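You operate a simulated robot arm through the tools that you are given. There is no shell and no other tool. Be economical: measure what you need, move in short steps, check, and stop when the job is done.

You are at the controls of a simulated robot arm. One attempt, no reset.

JOB
Take the chestnut from the plimbera bay and leave it on top of the silver round steel block there.

It is judged by the outcome, as a careful person would: the job done as asked, and still so three seconds after it is handed in. It fails if anything else is knocked over, pushed out of place, dropped, spilled or broken.

ROBOT AND FRAMES
A 7-joint arm with a two-finger parallel gripper, fixed in place. Base frame: the origin is at the foot of the arm, x ahead of it, y to its left, z up; the work surface is at about z = 0. Lengths are in m, angles in degrees, forces in N, time in s.
With the tool pointing down near the work surface it reaches from about 0.22 to 0.58 m from the base axis. Its first joint turns from -66.0 to 66.0 degrees. Payload 2.5 kg.
The tool frame sits at the grasp point between the pads (the TCP): z along the fingers, y along the line on which they close. The tips reach 0.023 m beyond it. Largest opening 0.094 m; finger width 0.038, thickness 0.01; the body of the gripper, 0.054 by 0.096 m, starts 0.039 m behind the TCP.
Orientation is that of the tool frame in the base frame, as a unit quaternion [w, x, y, z]. With the fingers straight down and closing along the base's y, the tool's x points along the base's -x, its y along +y and its z along -z.

CONTROLS
- The arm moves only by the tool send_rows. Its argument "rows" is a list of rows, each a list of 3 entries, a list of its own where there are three numbers: the shift along the tool's x, y, z in m, then the turn, a rotation vector about the tool's x, y, z in degrees, then the closure, from 0 (fully open) to 1 (shut). In form: [[[dx, dy, dz], [rx, ry, rz], claw], ...]. A call has 1 to 12 rows; each row shifts and turns the commanded pose from where the row before left it, along the tool's axes as they then stand. A row lasts 0.2 s, in which the tool goes at most 0.05 m and 8.6 degrees; a call with a longer step from one row to the next is refused whole, and so is a gripper value outside its range. A pose out of reach is approached as far as the arm can. The call stops where the force on the tool passes 40 N (or 10 N more than at its start, if that is more) or the arm is blocked; 0.2 s more then pass. The fingers move at their own pace (about 0.108 m/s each) and stop on an object; they squeeze with about 33 N. The grip force told is the motor's: it shows also when the fingers shut on nothing. Time passes only in rows, and 0.2 s behind the last, so rows that do not move let the fingers close. The reply holds the time, the measured pose of the TCP, the force on the tool along the base axes, the opening and the grip force, in the units named above and with some noise.
- Cameras (640 x 400 px; columns grow to the right, rows downward): "scene" is fixed at [0.1066, -0.4003, 0.546]; the picture's right is [0.90, -0.43, 0.00], its down [-0.24, -0.51, -0.83] and it looks along [0.35, 0.75, -0.56] (base axes); focal length 339 px, centre (320, 200). "wrist" rides on the gripper at [0.086, 0.016, -0.074] in the tool frame; the picture's right is [-0.18, 0.98, 0.00], its down [-0.58, -0.11, -0.81] and it looks along [-0.79, -0.15, 0.59] (tool axes); focal length 243 px, centre (320, 200). There is no depth. A picture from a camera that has moved, and an enlarged one, comes with that camera's place and axes in the base frame and with its lens.
- camera(camera): a new picture of that camera. No time passes.
- zoom(camera, box): a new picture of the part [left, top, right, bottom] of that camera's present view, enlarged. No time passes.
- close_job(): hands the job in; it is judged then, once.

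Go step by step. Nothing tells you positions but the pictures and the camera data: compare them with the known pose of the tool, close in by small moves and look again before you grip or let go. The budget is 90 turns and 46 pictures, counting those below and the enlarged ones. Unless the task says otherwise, let go and move clear before handing in, and close with one line.

The tools are called after "Call:" as a command line: name --argument value ..., lists and objects as JSON in quotes. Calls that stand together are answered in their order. send_rows: Moves the arm, as the interface text tells. Its arguments: {"type":"object","properties":{"rows":{"type":"array","items":{"type":"array"}}},"required":["rows"]} The other tools are called the same way: camera (camera) takes a picture; zoom (camera, box) takes an enlarged picture of a part of a camera's view; close_job () hands the job in.

At the start:

```text
clock: 0.0
ee_pos: [0.3632, 0.0084, 0.3076]
tool_rot: [-0.001, 0.001, 1.0, 0.0]
contact_force: [0.2, 0.4, 0.6]
finger_gap: 0.0942
gripper_force: 0.0
```

scene: 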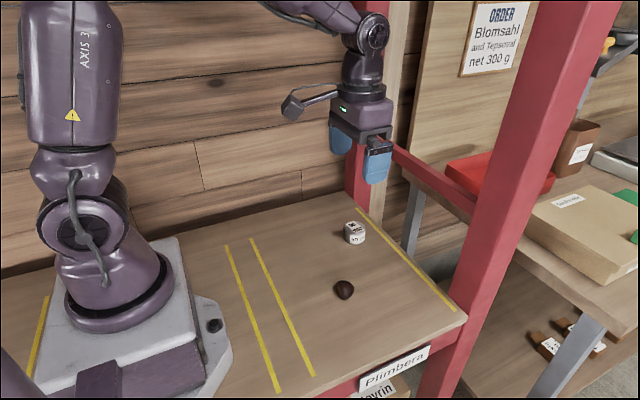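
wrist: 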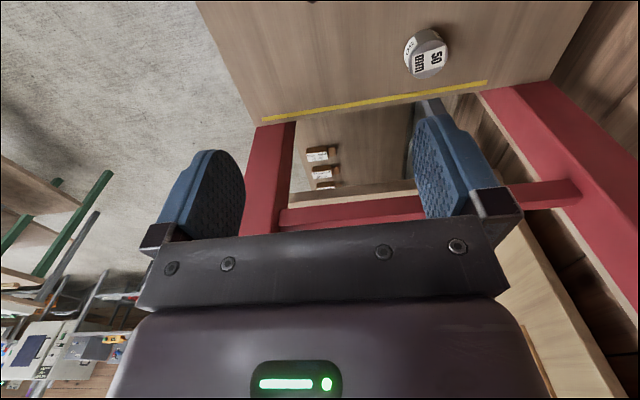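

I see the dark chestnut near (0.346, 0.0) and the round steel weight near (0.45, 0.14). I'll enlarge both to refine that before moving.

Call:
zoom --camera "scene" --box '[300, 200, 400, 310]'

Call:
zoom --camera "wrist" --box '[360, 0, 500, 100]'

```text
3.64 times, centred on (350, 255) of scene
camera zoom: at [0.1066, -0.4003, 0.546], right [0.9, -0.43, 0.0], down [-0.24, -0.51, -0.83], along [0.35, 0.75, -0.56], focal length 1232 px, centre (211, 0)
```

zoom: 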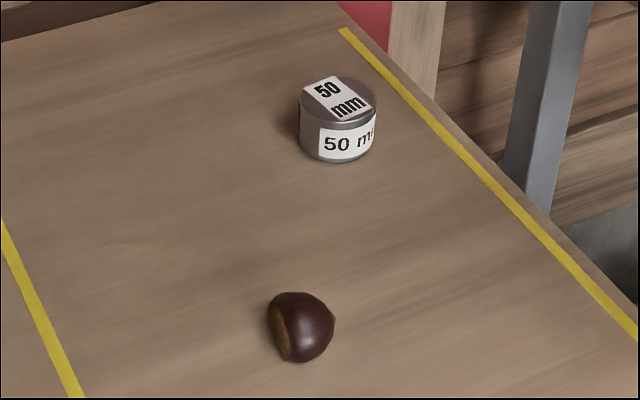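

```text
4.00 times, centred on (430, 50) of wrist
camera zoom: at [0.2774, 0.0238, 0.3828], right [0.18, 0.98, 0.0], down [0.58, -0.11, 0.81], along [0.79, -0.15, -0.59], focal length 970 px, centre (-120, 800)
```

zoom: 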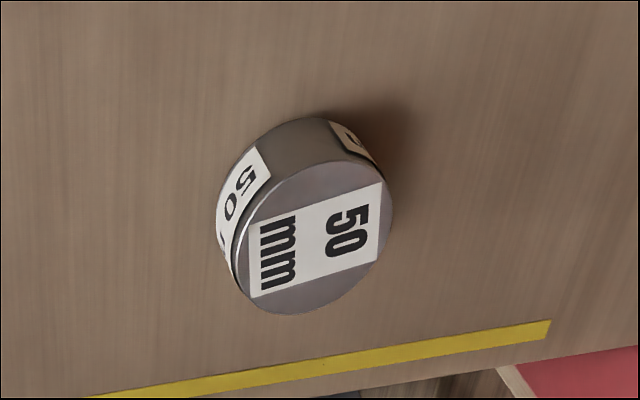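

The block stands at about (0.454, 0.142) with its top near z = 0.032. The chestnut is at about (0.347, -0.002), its scar-to-tip axis along [0.9, -0.43]. I'll go above it, turn 25° to grip across that axis, and look again.

Call:
send_rows --rows '[[[0.008, -0.005, 0.04], [0, 0, 0], 0], [[0.008, -0.005, 0.04], [0, 0, 0], 0], [[0, 0, 0.04], [0, 0, 6.25], 0], [[0, 0, 0.04], [0, 0, 6.25], 0], [[0, 0, 0.03], [0, 0, 6.25], 0], [[0, 0, 0], [0, 0, 6.25], 0], [[0, 0, 0], [0, 0, 0], 0]]'

Call:
camera --camera "wrist"

Call:
zoom --camera "scene" --box '[270, 160, 430, 320]'

```text
clock: 1.6
ee_pos: [0.3447, -0.0023, 0.12]
tool_rot: [0.0, 0.217, 0.976, 0.0]
contact_force: [0.8, 0.1, -0.2]
finger_gap: 0.0939
gripper_force: 0.2
```

```text
41 pictures are left
camera wrist: at [0.2741, 0.0484, 0.1942], right [0.58, 0.81, 0.0], down [0.48, -0.34, 0.81], along [0.66, -0.47, -0.59], focal length 243 px, centre (320, 200)
```

wrist: 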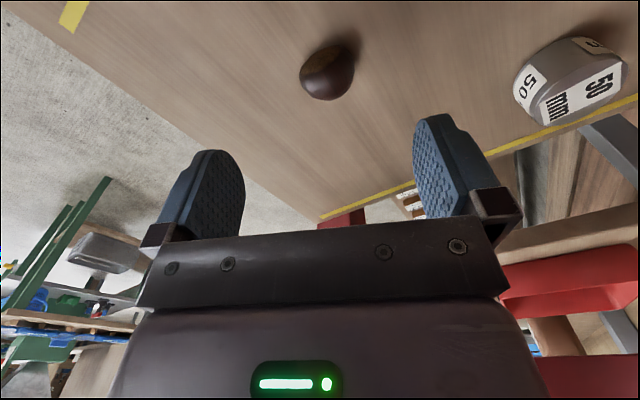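

```text
2.50 times, centred on (350, 240) of scene
camera zoom: at [0.1066, -0.4003, 0.546], right [0.9, -0.43, 0.0], down [-0.24, -0.51, -0.83], along [0.35, 0.75, -0.56], focal length 847 px, centre (245, 100)
```

zoom: 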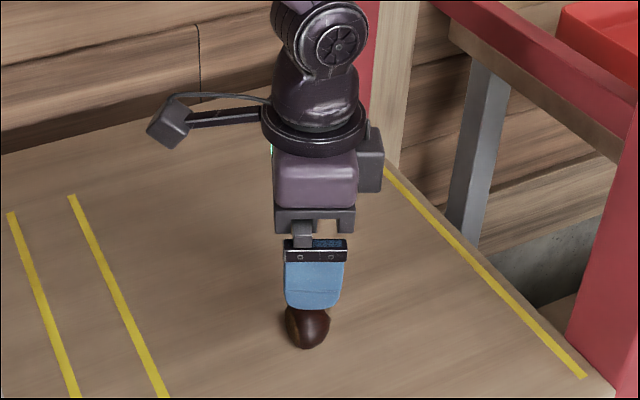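

The chestnut reads about (0.349, 0.000), some 4 mm ahead of the tool. I'll shift over it and go part of the way down, then check.

Call:
send_rows --rows '[[[-0.004, 0.0025, 0.02], [0, 0, 0], 0], [[0, 0, 0.02], [0, 0, 0], 0], [[0, 0, 0.02], [0, 0, 0], 0], [[0, 0, 0], [0, 0, 0], 0]]'

Call:
camera --camera "wrist"

Call:
zoom --camera "scene" --box '[300, 230, 400, 310]'

```text
clock: 2.6
ee_pos: [0.3516, -0.003, 0.0594]
tool_rot: [0.0, 0.217, 0.976, 0.0]
contact_force: [-0.3, 0.3, 0.8]
finger_gap: 0.094
gripper_force: 0.1
```

```text
39 pictures are left
camera wrist: at [0.2794, 0.048, 0.1345], right [0.58, 0.81, 0.0], down [0.48, -0.34, 0.81], along [0.66, -0.47, -0.59], focal length 243 px, centre (320, 200)
```

wrist: 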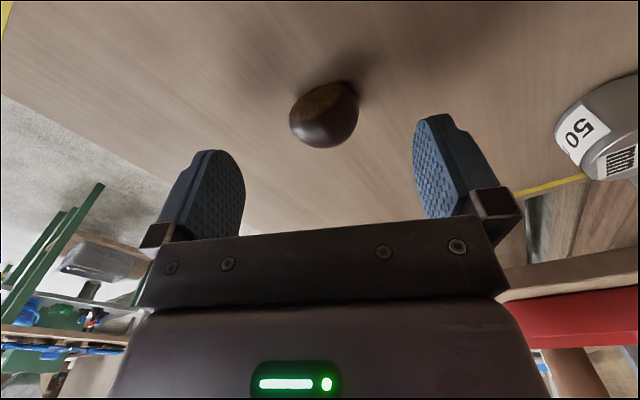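

```text
5.00 times, centred on (350, 270) of scene
camera zoom: at [0.1066, -0.4003, 0.546], right [0.9, -0.43, 0.0], down [-0.24, -0.51, -0.83], along [0.35, 0.75, -0.56], focal length 1695 px, centre (170, -150)
```

zoom: 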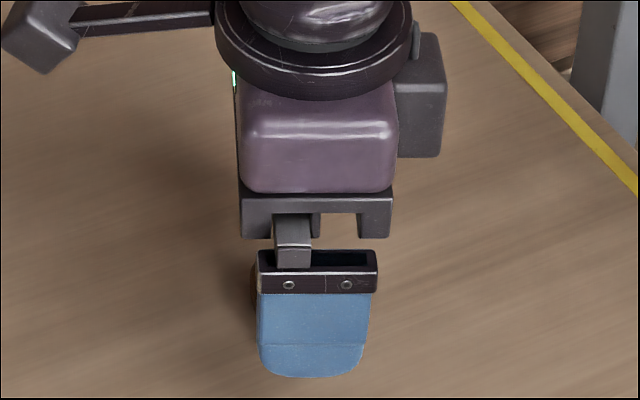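

The wrist view puts the chestnut at about (0.349, 0.001). I'll make a small correction, go down to a tip height of about 4 mm, then close.

Call:
send_rows --rows '[[[0.003, 0.002, 0.012], [0, 0, 0], 0], [[0, 0, 0.012], [0, 0, 0], 0], [[0, 0, 0.008], [0, 0, 0], 0], [[0, 0, 0], [0, 0, 0], 0]]'

Call:
camera --camera "wrist"

```text
clock: 3.6
ee_pos: [0.3504, 0.0026, 0.026]
tool_rot: [-0.001, 0.216, 0.976, 0.0]
contact_force: [0.3, 0.0, 0.2]
finger_gap: 0.0938
gripper_force: 0.0
```

```text
37 pictures are left
camera wrist: at [0.2785, 0.0538, 0.1014], right [0.58, 0.81, 0.0], down [0.48, -0.34, 0.81], along [0.66, -0.47, -0.59], focal length 243 px, centre (320, 200)
```

wrist: 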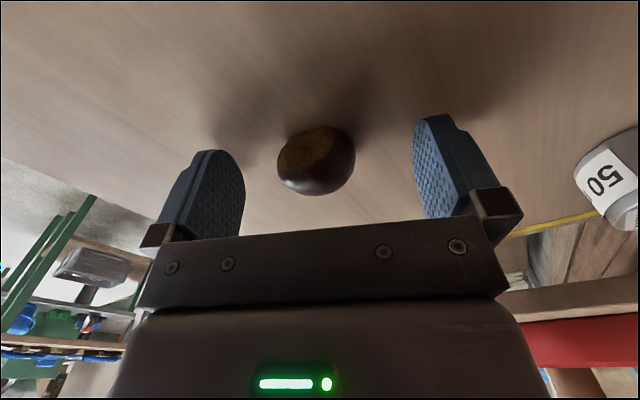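

The chestnut sits between the pads, within about 2 mm of centre. I'll nudge and close.

Call:
send_rows --rows '[[[0.0015, -0.0015, 0], [0, 0, 0], 0.2], [[0, 0, 0], [0, 0, 0], 0.4], [[0, 0, 0], [0, 0, 0], 0.6], [[0, 0, 0], [0, 0, 0], 0.8], [[0, 0, 0], [0, 0, 0], 1], [[0, 0, 0], [0, 0, 0], 1]]'

Call:
camera --camera "wrist"

```text
clock: 5.0
ee_pos: [0.3461, 0.002, 0.0263]
tool_rot: [0.0, 0.216, 0.976, 0.0]
contact_force: [0.0, -0.4, 0.7]
finger_gap: 0.0388
gripper_force: 32.7
```

```text
36 pictures are left
camera wrist: at [0.2763, 0.0531, 0.1014], right [0.58, 0.81, 0.0], down [0.48, -0.34, 0.81], along [0.66, -0.47, -0.59], focal length 243 px, centre (320, 200)
```

wrist: 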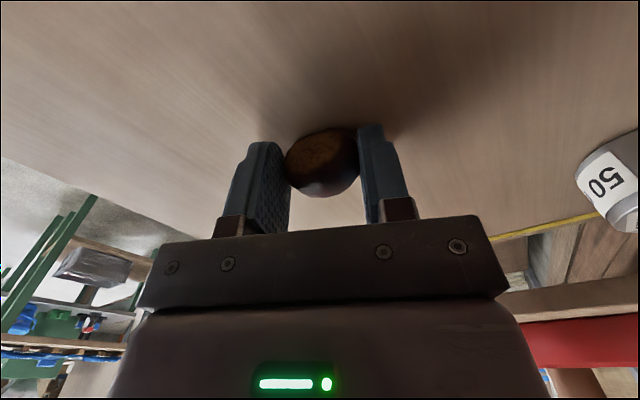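

It is gripped at 39 mm. I'll lift straight up and check the hold.

Call:
send_rows --rows '[[[0, 0, -0.01], [0, 0, 0], 1], [[0, 0, -0.02], [0, 0, 0], 1], [[0, 0, -0.025], [0, 0, 0], 1], [[0, 0, -0.025], [0, 0, 0], 1], [[0, 0, 0], [0, 0, 0], 1]]'

Call:
zoom --camera "wrist" --box '[200, 80, 440, 230]'

```text
clock: 6.2
ee_pos: [0.3473, 0.0016, 0.1048]
tool_rot: [-0.001, 0.216, 0.976, 0.0]
contact_force: [-1.0, 1.3, -0.4]
finger_gap: 0.039
gripper_force: 32.5
```

```text
2.67 times, centred on (320, 155) of wrist
camera zoom: at [0.2741, 0.0517, 0.1798], right [0.58, 0.81, 0.0], down [0.48, -0.34, 0.81], along [0.66, -0.47, -0.59], focal length 647 px, centre (320, 320)
```

zoom: 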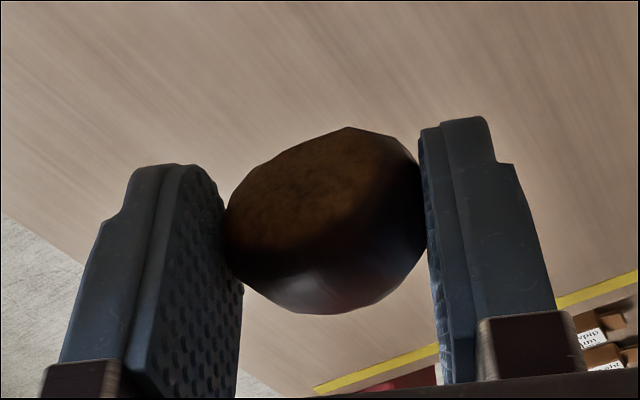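

The chestnut is held firmly. Next I carry it over the block.

Call:
send_rows --rows '[[[-0.0062, 0.0288, 0], [0, 0, 0], 1], [[-0.0062, 0.0288, 0], [0, 0, 0], 1], [[-0.0062, 0.0288, 0], [0, 0, 0], 1], [[-0.0062, 0.0288, 0], [0, 0, 0], 1], [[-0.0062, 0.0288, 0], [0, 0, 0], 1], [[-0.0062, 0.0288, 0], [0, 0, 0], 1], [[0, 0, 0], [0, 0, 0], 1]]'

Call:
camera --camera "wrist"

Call:
zoom --camera "scene" --box '[300, 160, 420, 260]'

```text
clock: 7.8
ee_pos: [0.4558, 0.1416, 0.105]
tool_rot: [0.0, 0.216, 0.976, -0.001]
contact_force: [-0.3, 1.1, 0.1]
finger_gap: 0.0387
gripper_force: 33.2
```

```text
34 pictures are left
camera wrist: at [0.3843, 0.1925, 0.1808], right [0.58, 0.81, 0.0], down [0.48, -0.34, 0.81], along [0.66, -0.47, -0.59], focal length 243 px, centre (320, 200)
```

wrist: 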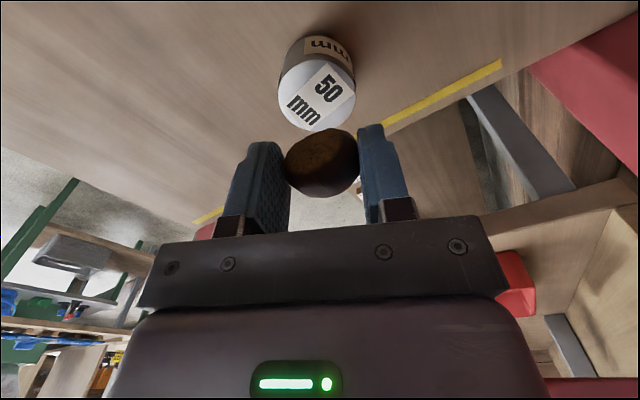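

```text
4.00 times, centred on (360, 210) of scene
camera zoom: at [0.1067, -0.4003, 0.546], right [0.9, -0.43, 0.0], down [-0.24, -0.51, -0.83], along [0.35, 0.75, -0.56], focal length 1356 px, centre (160, 160)
```

zoom: 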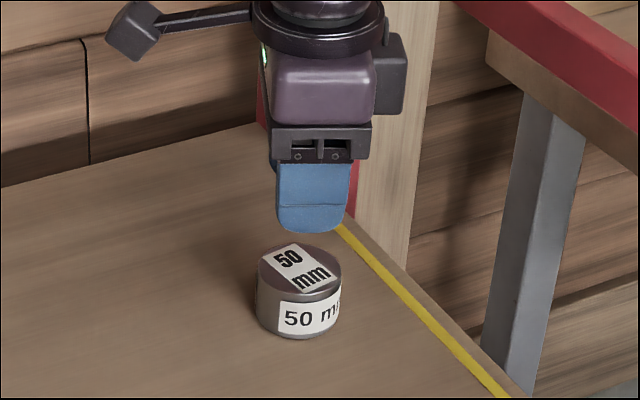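

The block top reads (0.455, 0.141) and the chestnut (0.457, 0.142), a 2–3 mm offset. I'll trim that, lower close to the top, and look.

Call:
send_rows --rows '[[[0.002, -0.0015, 0.015], [0, 0, 0], 1], [[0, 0, 0.015], [0, 0, 0], 1], [[0, 0, 0.008], [0, 0, 0], 1], [[0, 0, 0], [0, 0, 0], 1]]'

Call:
camera --camera "wrist"

Call:
zoom --camera "scene" --box '[310, 180, 400, 260]'

```text
clock: 8.8
ee_pos: [0.4536, 0.1419, 0.0672]
tool_rot: [-0.001, 0.217, 0.976, 0.0]
contact_force: [-0.9, -0.1, -0.4]
finger_gap: 0.0389
gripper_force: 33.0
```

```text
32 pictures are left
camera wrist: at [0.3817, 0.192, 0.1429], right [0.58, 0.81, 0.0], down [0.48, -0.34, 0.81], along [0.66, -0.47, -0.59], focal length 243 px, centre (320, 200)
```

wrist: 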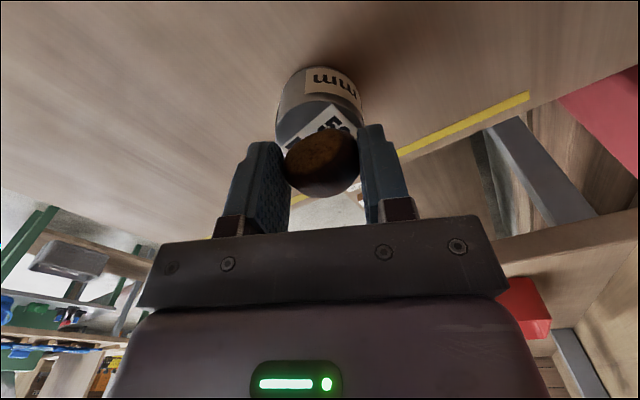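

```text
5.00 times, centred on (355, 220) of scene
camera zoom: at [0.1066, -0.4003, 0.546], right [0.9, -0.43, 0.0], down [-0.24, -0.51, -0.83], along [0.35, 0.75, -0.56], focal length 1695 px, centre (145, 100)
```

zoom: 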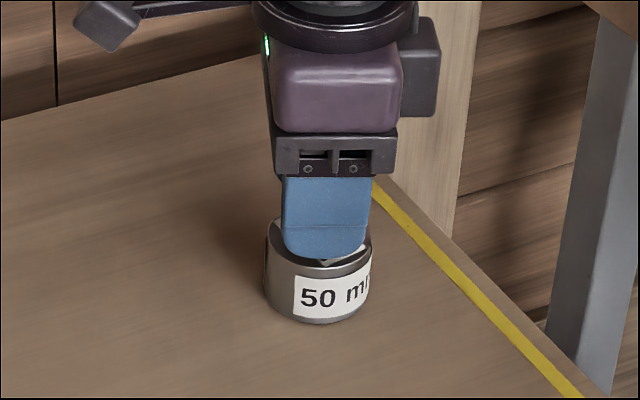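

The chestnut is centred above the block with about 1 cm to go. I'll lower in small steps, watching the force.

Call:
send_rows --rows '[[[0, 0, 0.003], [0, 0, 0], 1], [[0, 0, 0.003], [0, 0, 0], 1], [[0, 0, 0], [0, 0, 0], 1]]'

Call:
zoom --camera "scene" --box '[325, 200, 385, 240]'

Call:
zoom --camera "wrist" --box '[220, 60, 420, 220]'

```text
clock: 9.6
ee_pos: [0.453, 0.1412, 0.0601]
tool_rot: [0.0, 0.216, 0.976, 0.001]
contact_force: [-5.1, -1.0, 10.7]
finger_gap: 0.0389
gripper_force: 33.1
```

```text
10.00 times, centred on (355, 220) of scene
camera zoom: at [0.1066, -0.4003, 0.546], right [0.9, -0.43, 0.0], down [-0.24, -0.51, -0.83], along [0.35, 0.75, -0.56], focal length 3389 px, centre (-30, 0)
```

zoom: 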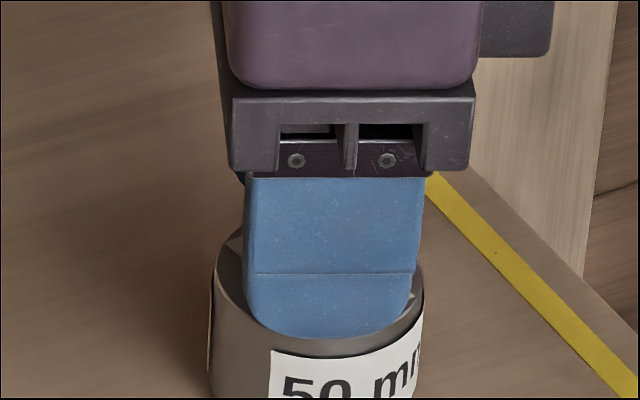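

```text
2.50 times, centred on (320, 140) of wrist
camera zoom: at [0.3817, 0.1913, 0.1371], right [0.58, 0.81, 0.0], down [0.48, -0.34, 0.81], along [0.66, -0.47, -0.59], focal length 606 px, centre (320, 350)
```

zoom: 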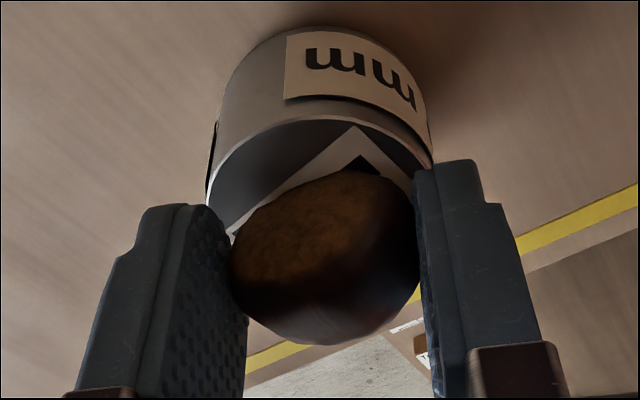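

The chestnut has touched the block top (about 11 N) at TCP z 0.060, well centred. I'll back off a hair and open slowly.

Call:
send_rows --rows '[[[0, 0, -0.0007], [0, 0, 0], 1], [[0, 0, 0], [0, 0, 0], 1]]'

```text
clock: 10.2
ee_pos: [0.4528, 0.1406, 0.0627]
tool_rot: [0.0, 0.216, 0.976, -0.001]
contact_force: [-0.7, 0.2, 4.3]
finger_gap: 0.0388
gripper_force: 33.2
```

Light contact remains (4 N). I'm opening gradually.

Call:
send_rows --rows '[[[0, 0, 0], [0, 0, 0], 0.6], [[0, 0, 0], [0, 0, 0], 0.58], [[0, 0, 0], [0, 0, 0], 0.56], [[0, 0, 0], [0, 0, 0], 0.54], [[0, 0, 0], [0, 0, 0], 0.51], [[0, 0, 0], [0, 0, 0], 0.48], [[0, 0, 0], [0, 0, 0], 0.45], [[0, 0, 0], [0, 0, 0], 0.45]]'

Call:
zoom --camera "wrist" --box '[220, 60, 420, 220]'

```text
clock: 12.0
ee_pos: [0.4547, 0.1403, 0.0629]
tool_rot: [0.0, 0.217, 0.976, 0.0]
contact_force: [0.0, -0.2, -0.4]
finger_gap: 0.0517
gripper_force: 0.1
```

```text
2.50 times, centred on (320, 140) of wrist
camera zoom: at [0.3821, 0.1912, 0.1374], right [0.58, 0.81, 0.0], down [0.48, -0.34, 0.81], along [0.66, -0.47, -0.59], focal length 606 px, centre (320, 350)
```

zoom: 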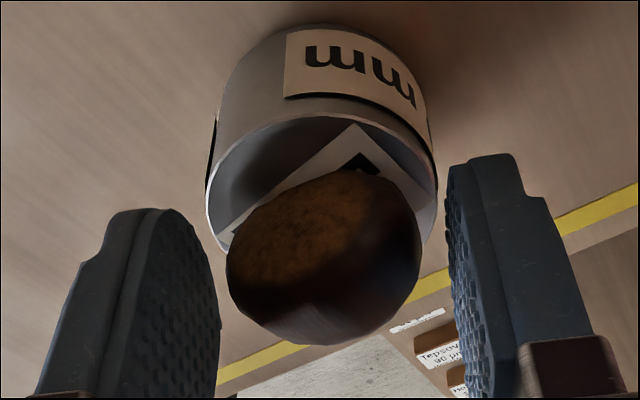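

The chestnut is resting on the block and is free of the pads. I'll open further, then rise straight up.

Call:
send_rows --rows '[[[0, 0, 0], [0, 0, 0], 0.3], [[0, 0, 0], [0, 0, 0], 0.2], [[0, 0, -0.005], [0, 0, 0], 0.2], [[0, 0, -0.015], [0, 0, 0], 0.2], [[0, 0, -0.03], [0, 0, 0], 0.2], [[0, 0, -0.04], [0, 0, 0], 0.2], [[0, 0, -0.04], [0, 0, 0], 0.2], [[0, 0, 0], [0, 0, 0], 0.2], [[0, 0, 0], [0, 0, 0], 0.2]]'

Call:
camera --camera "wrist"

Call:
zoom --camera "scene" --box '[310, 170, 410, 260]'

```text
clock: 14.0
ee_pos: [0.4522, 0.1433, 0.1951]
tool_rot: [-0.001, 0.216, 0.976, 0.001]
contact_force: [0.4, 0.9, -0.3]
finger_gap: 0.0751
gripper_force: 0.0
```

```text
27 pictures are left
camera wrist: at [0.3808, 0.194, 0.2708], right [0.58, 0.81, 0.0], down [0.48, -0.34, 0.81], along [0.66, -0.47, -0.59], focal length 243 px, centre (320, 200)
```

wrist: 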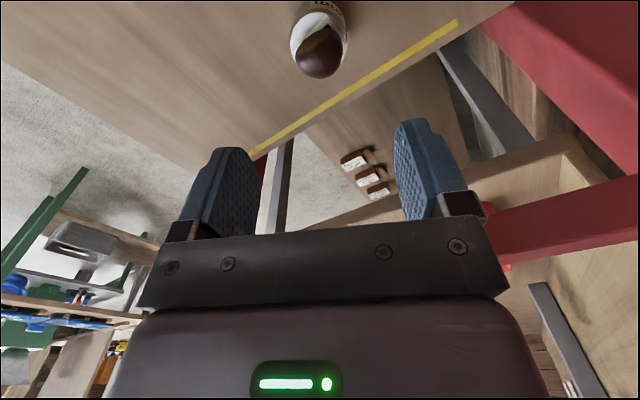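

```text
4.44 times, centred on (360, 215) of scene
camera zoom: at [0.1066, -0.4003, 0.546], right [0.9, -0.43, 0.0], down [-0.24, -0.51, -0.83], along [0.35, 0.75, -0.56], focal length 1506 px, centre (142, 133)
```

zoom: 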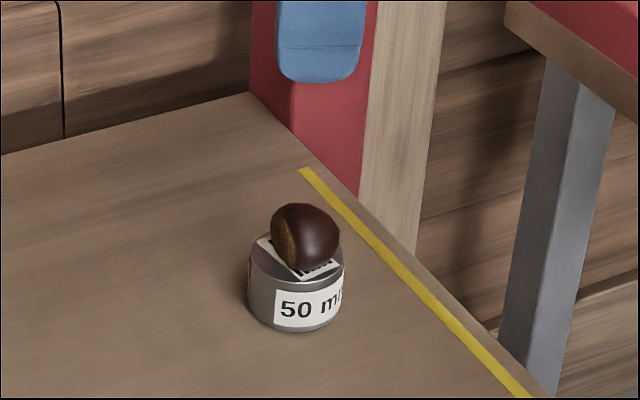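

The chestnut rests steadily on the steel block, the block hasn't moved, and the gripper is clear. I'm handing in.

Call:
close_job

```text
The job is handed in.
```

The chestnut is on top of the silver round steel block in the Plimbera bay; nothing else was disturbed, and the job is handed in.
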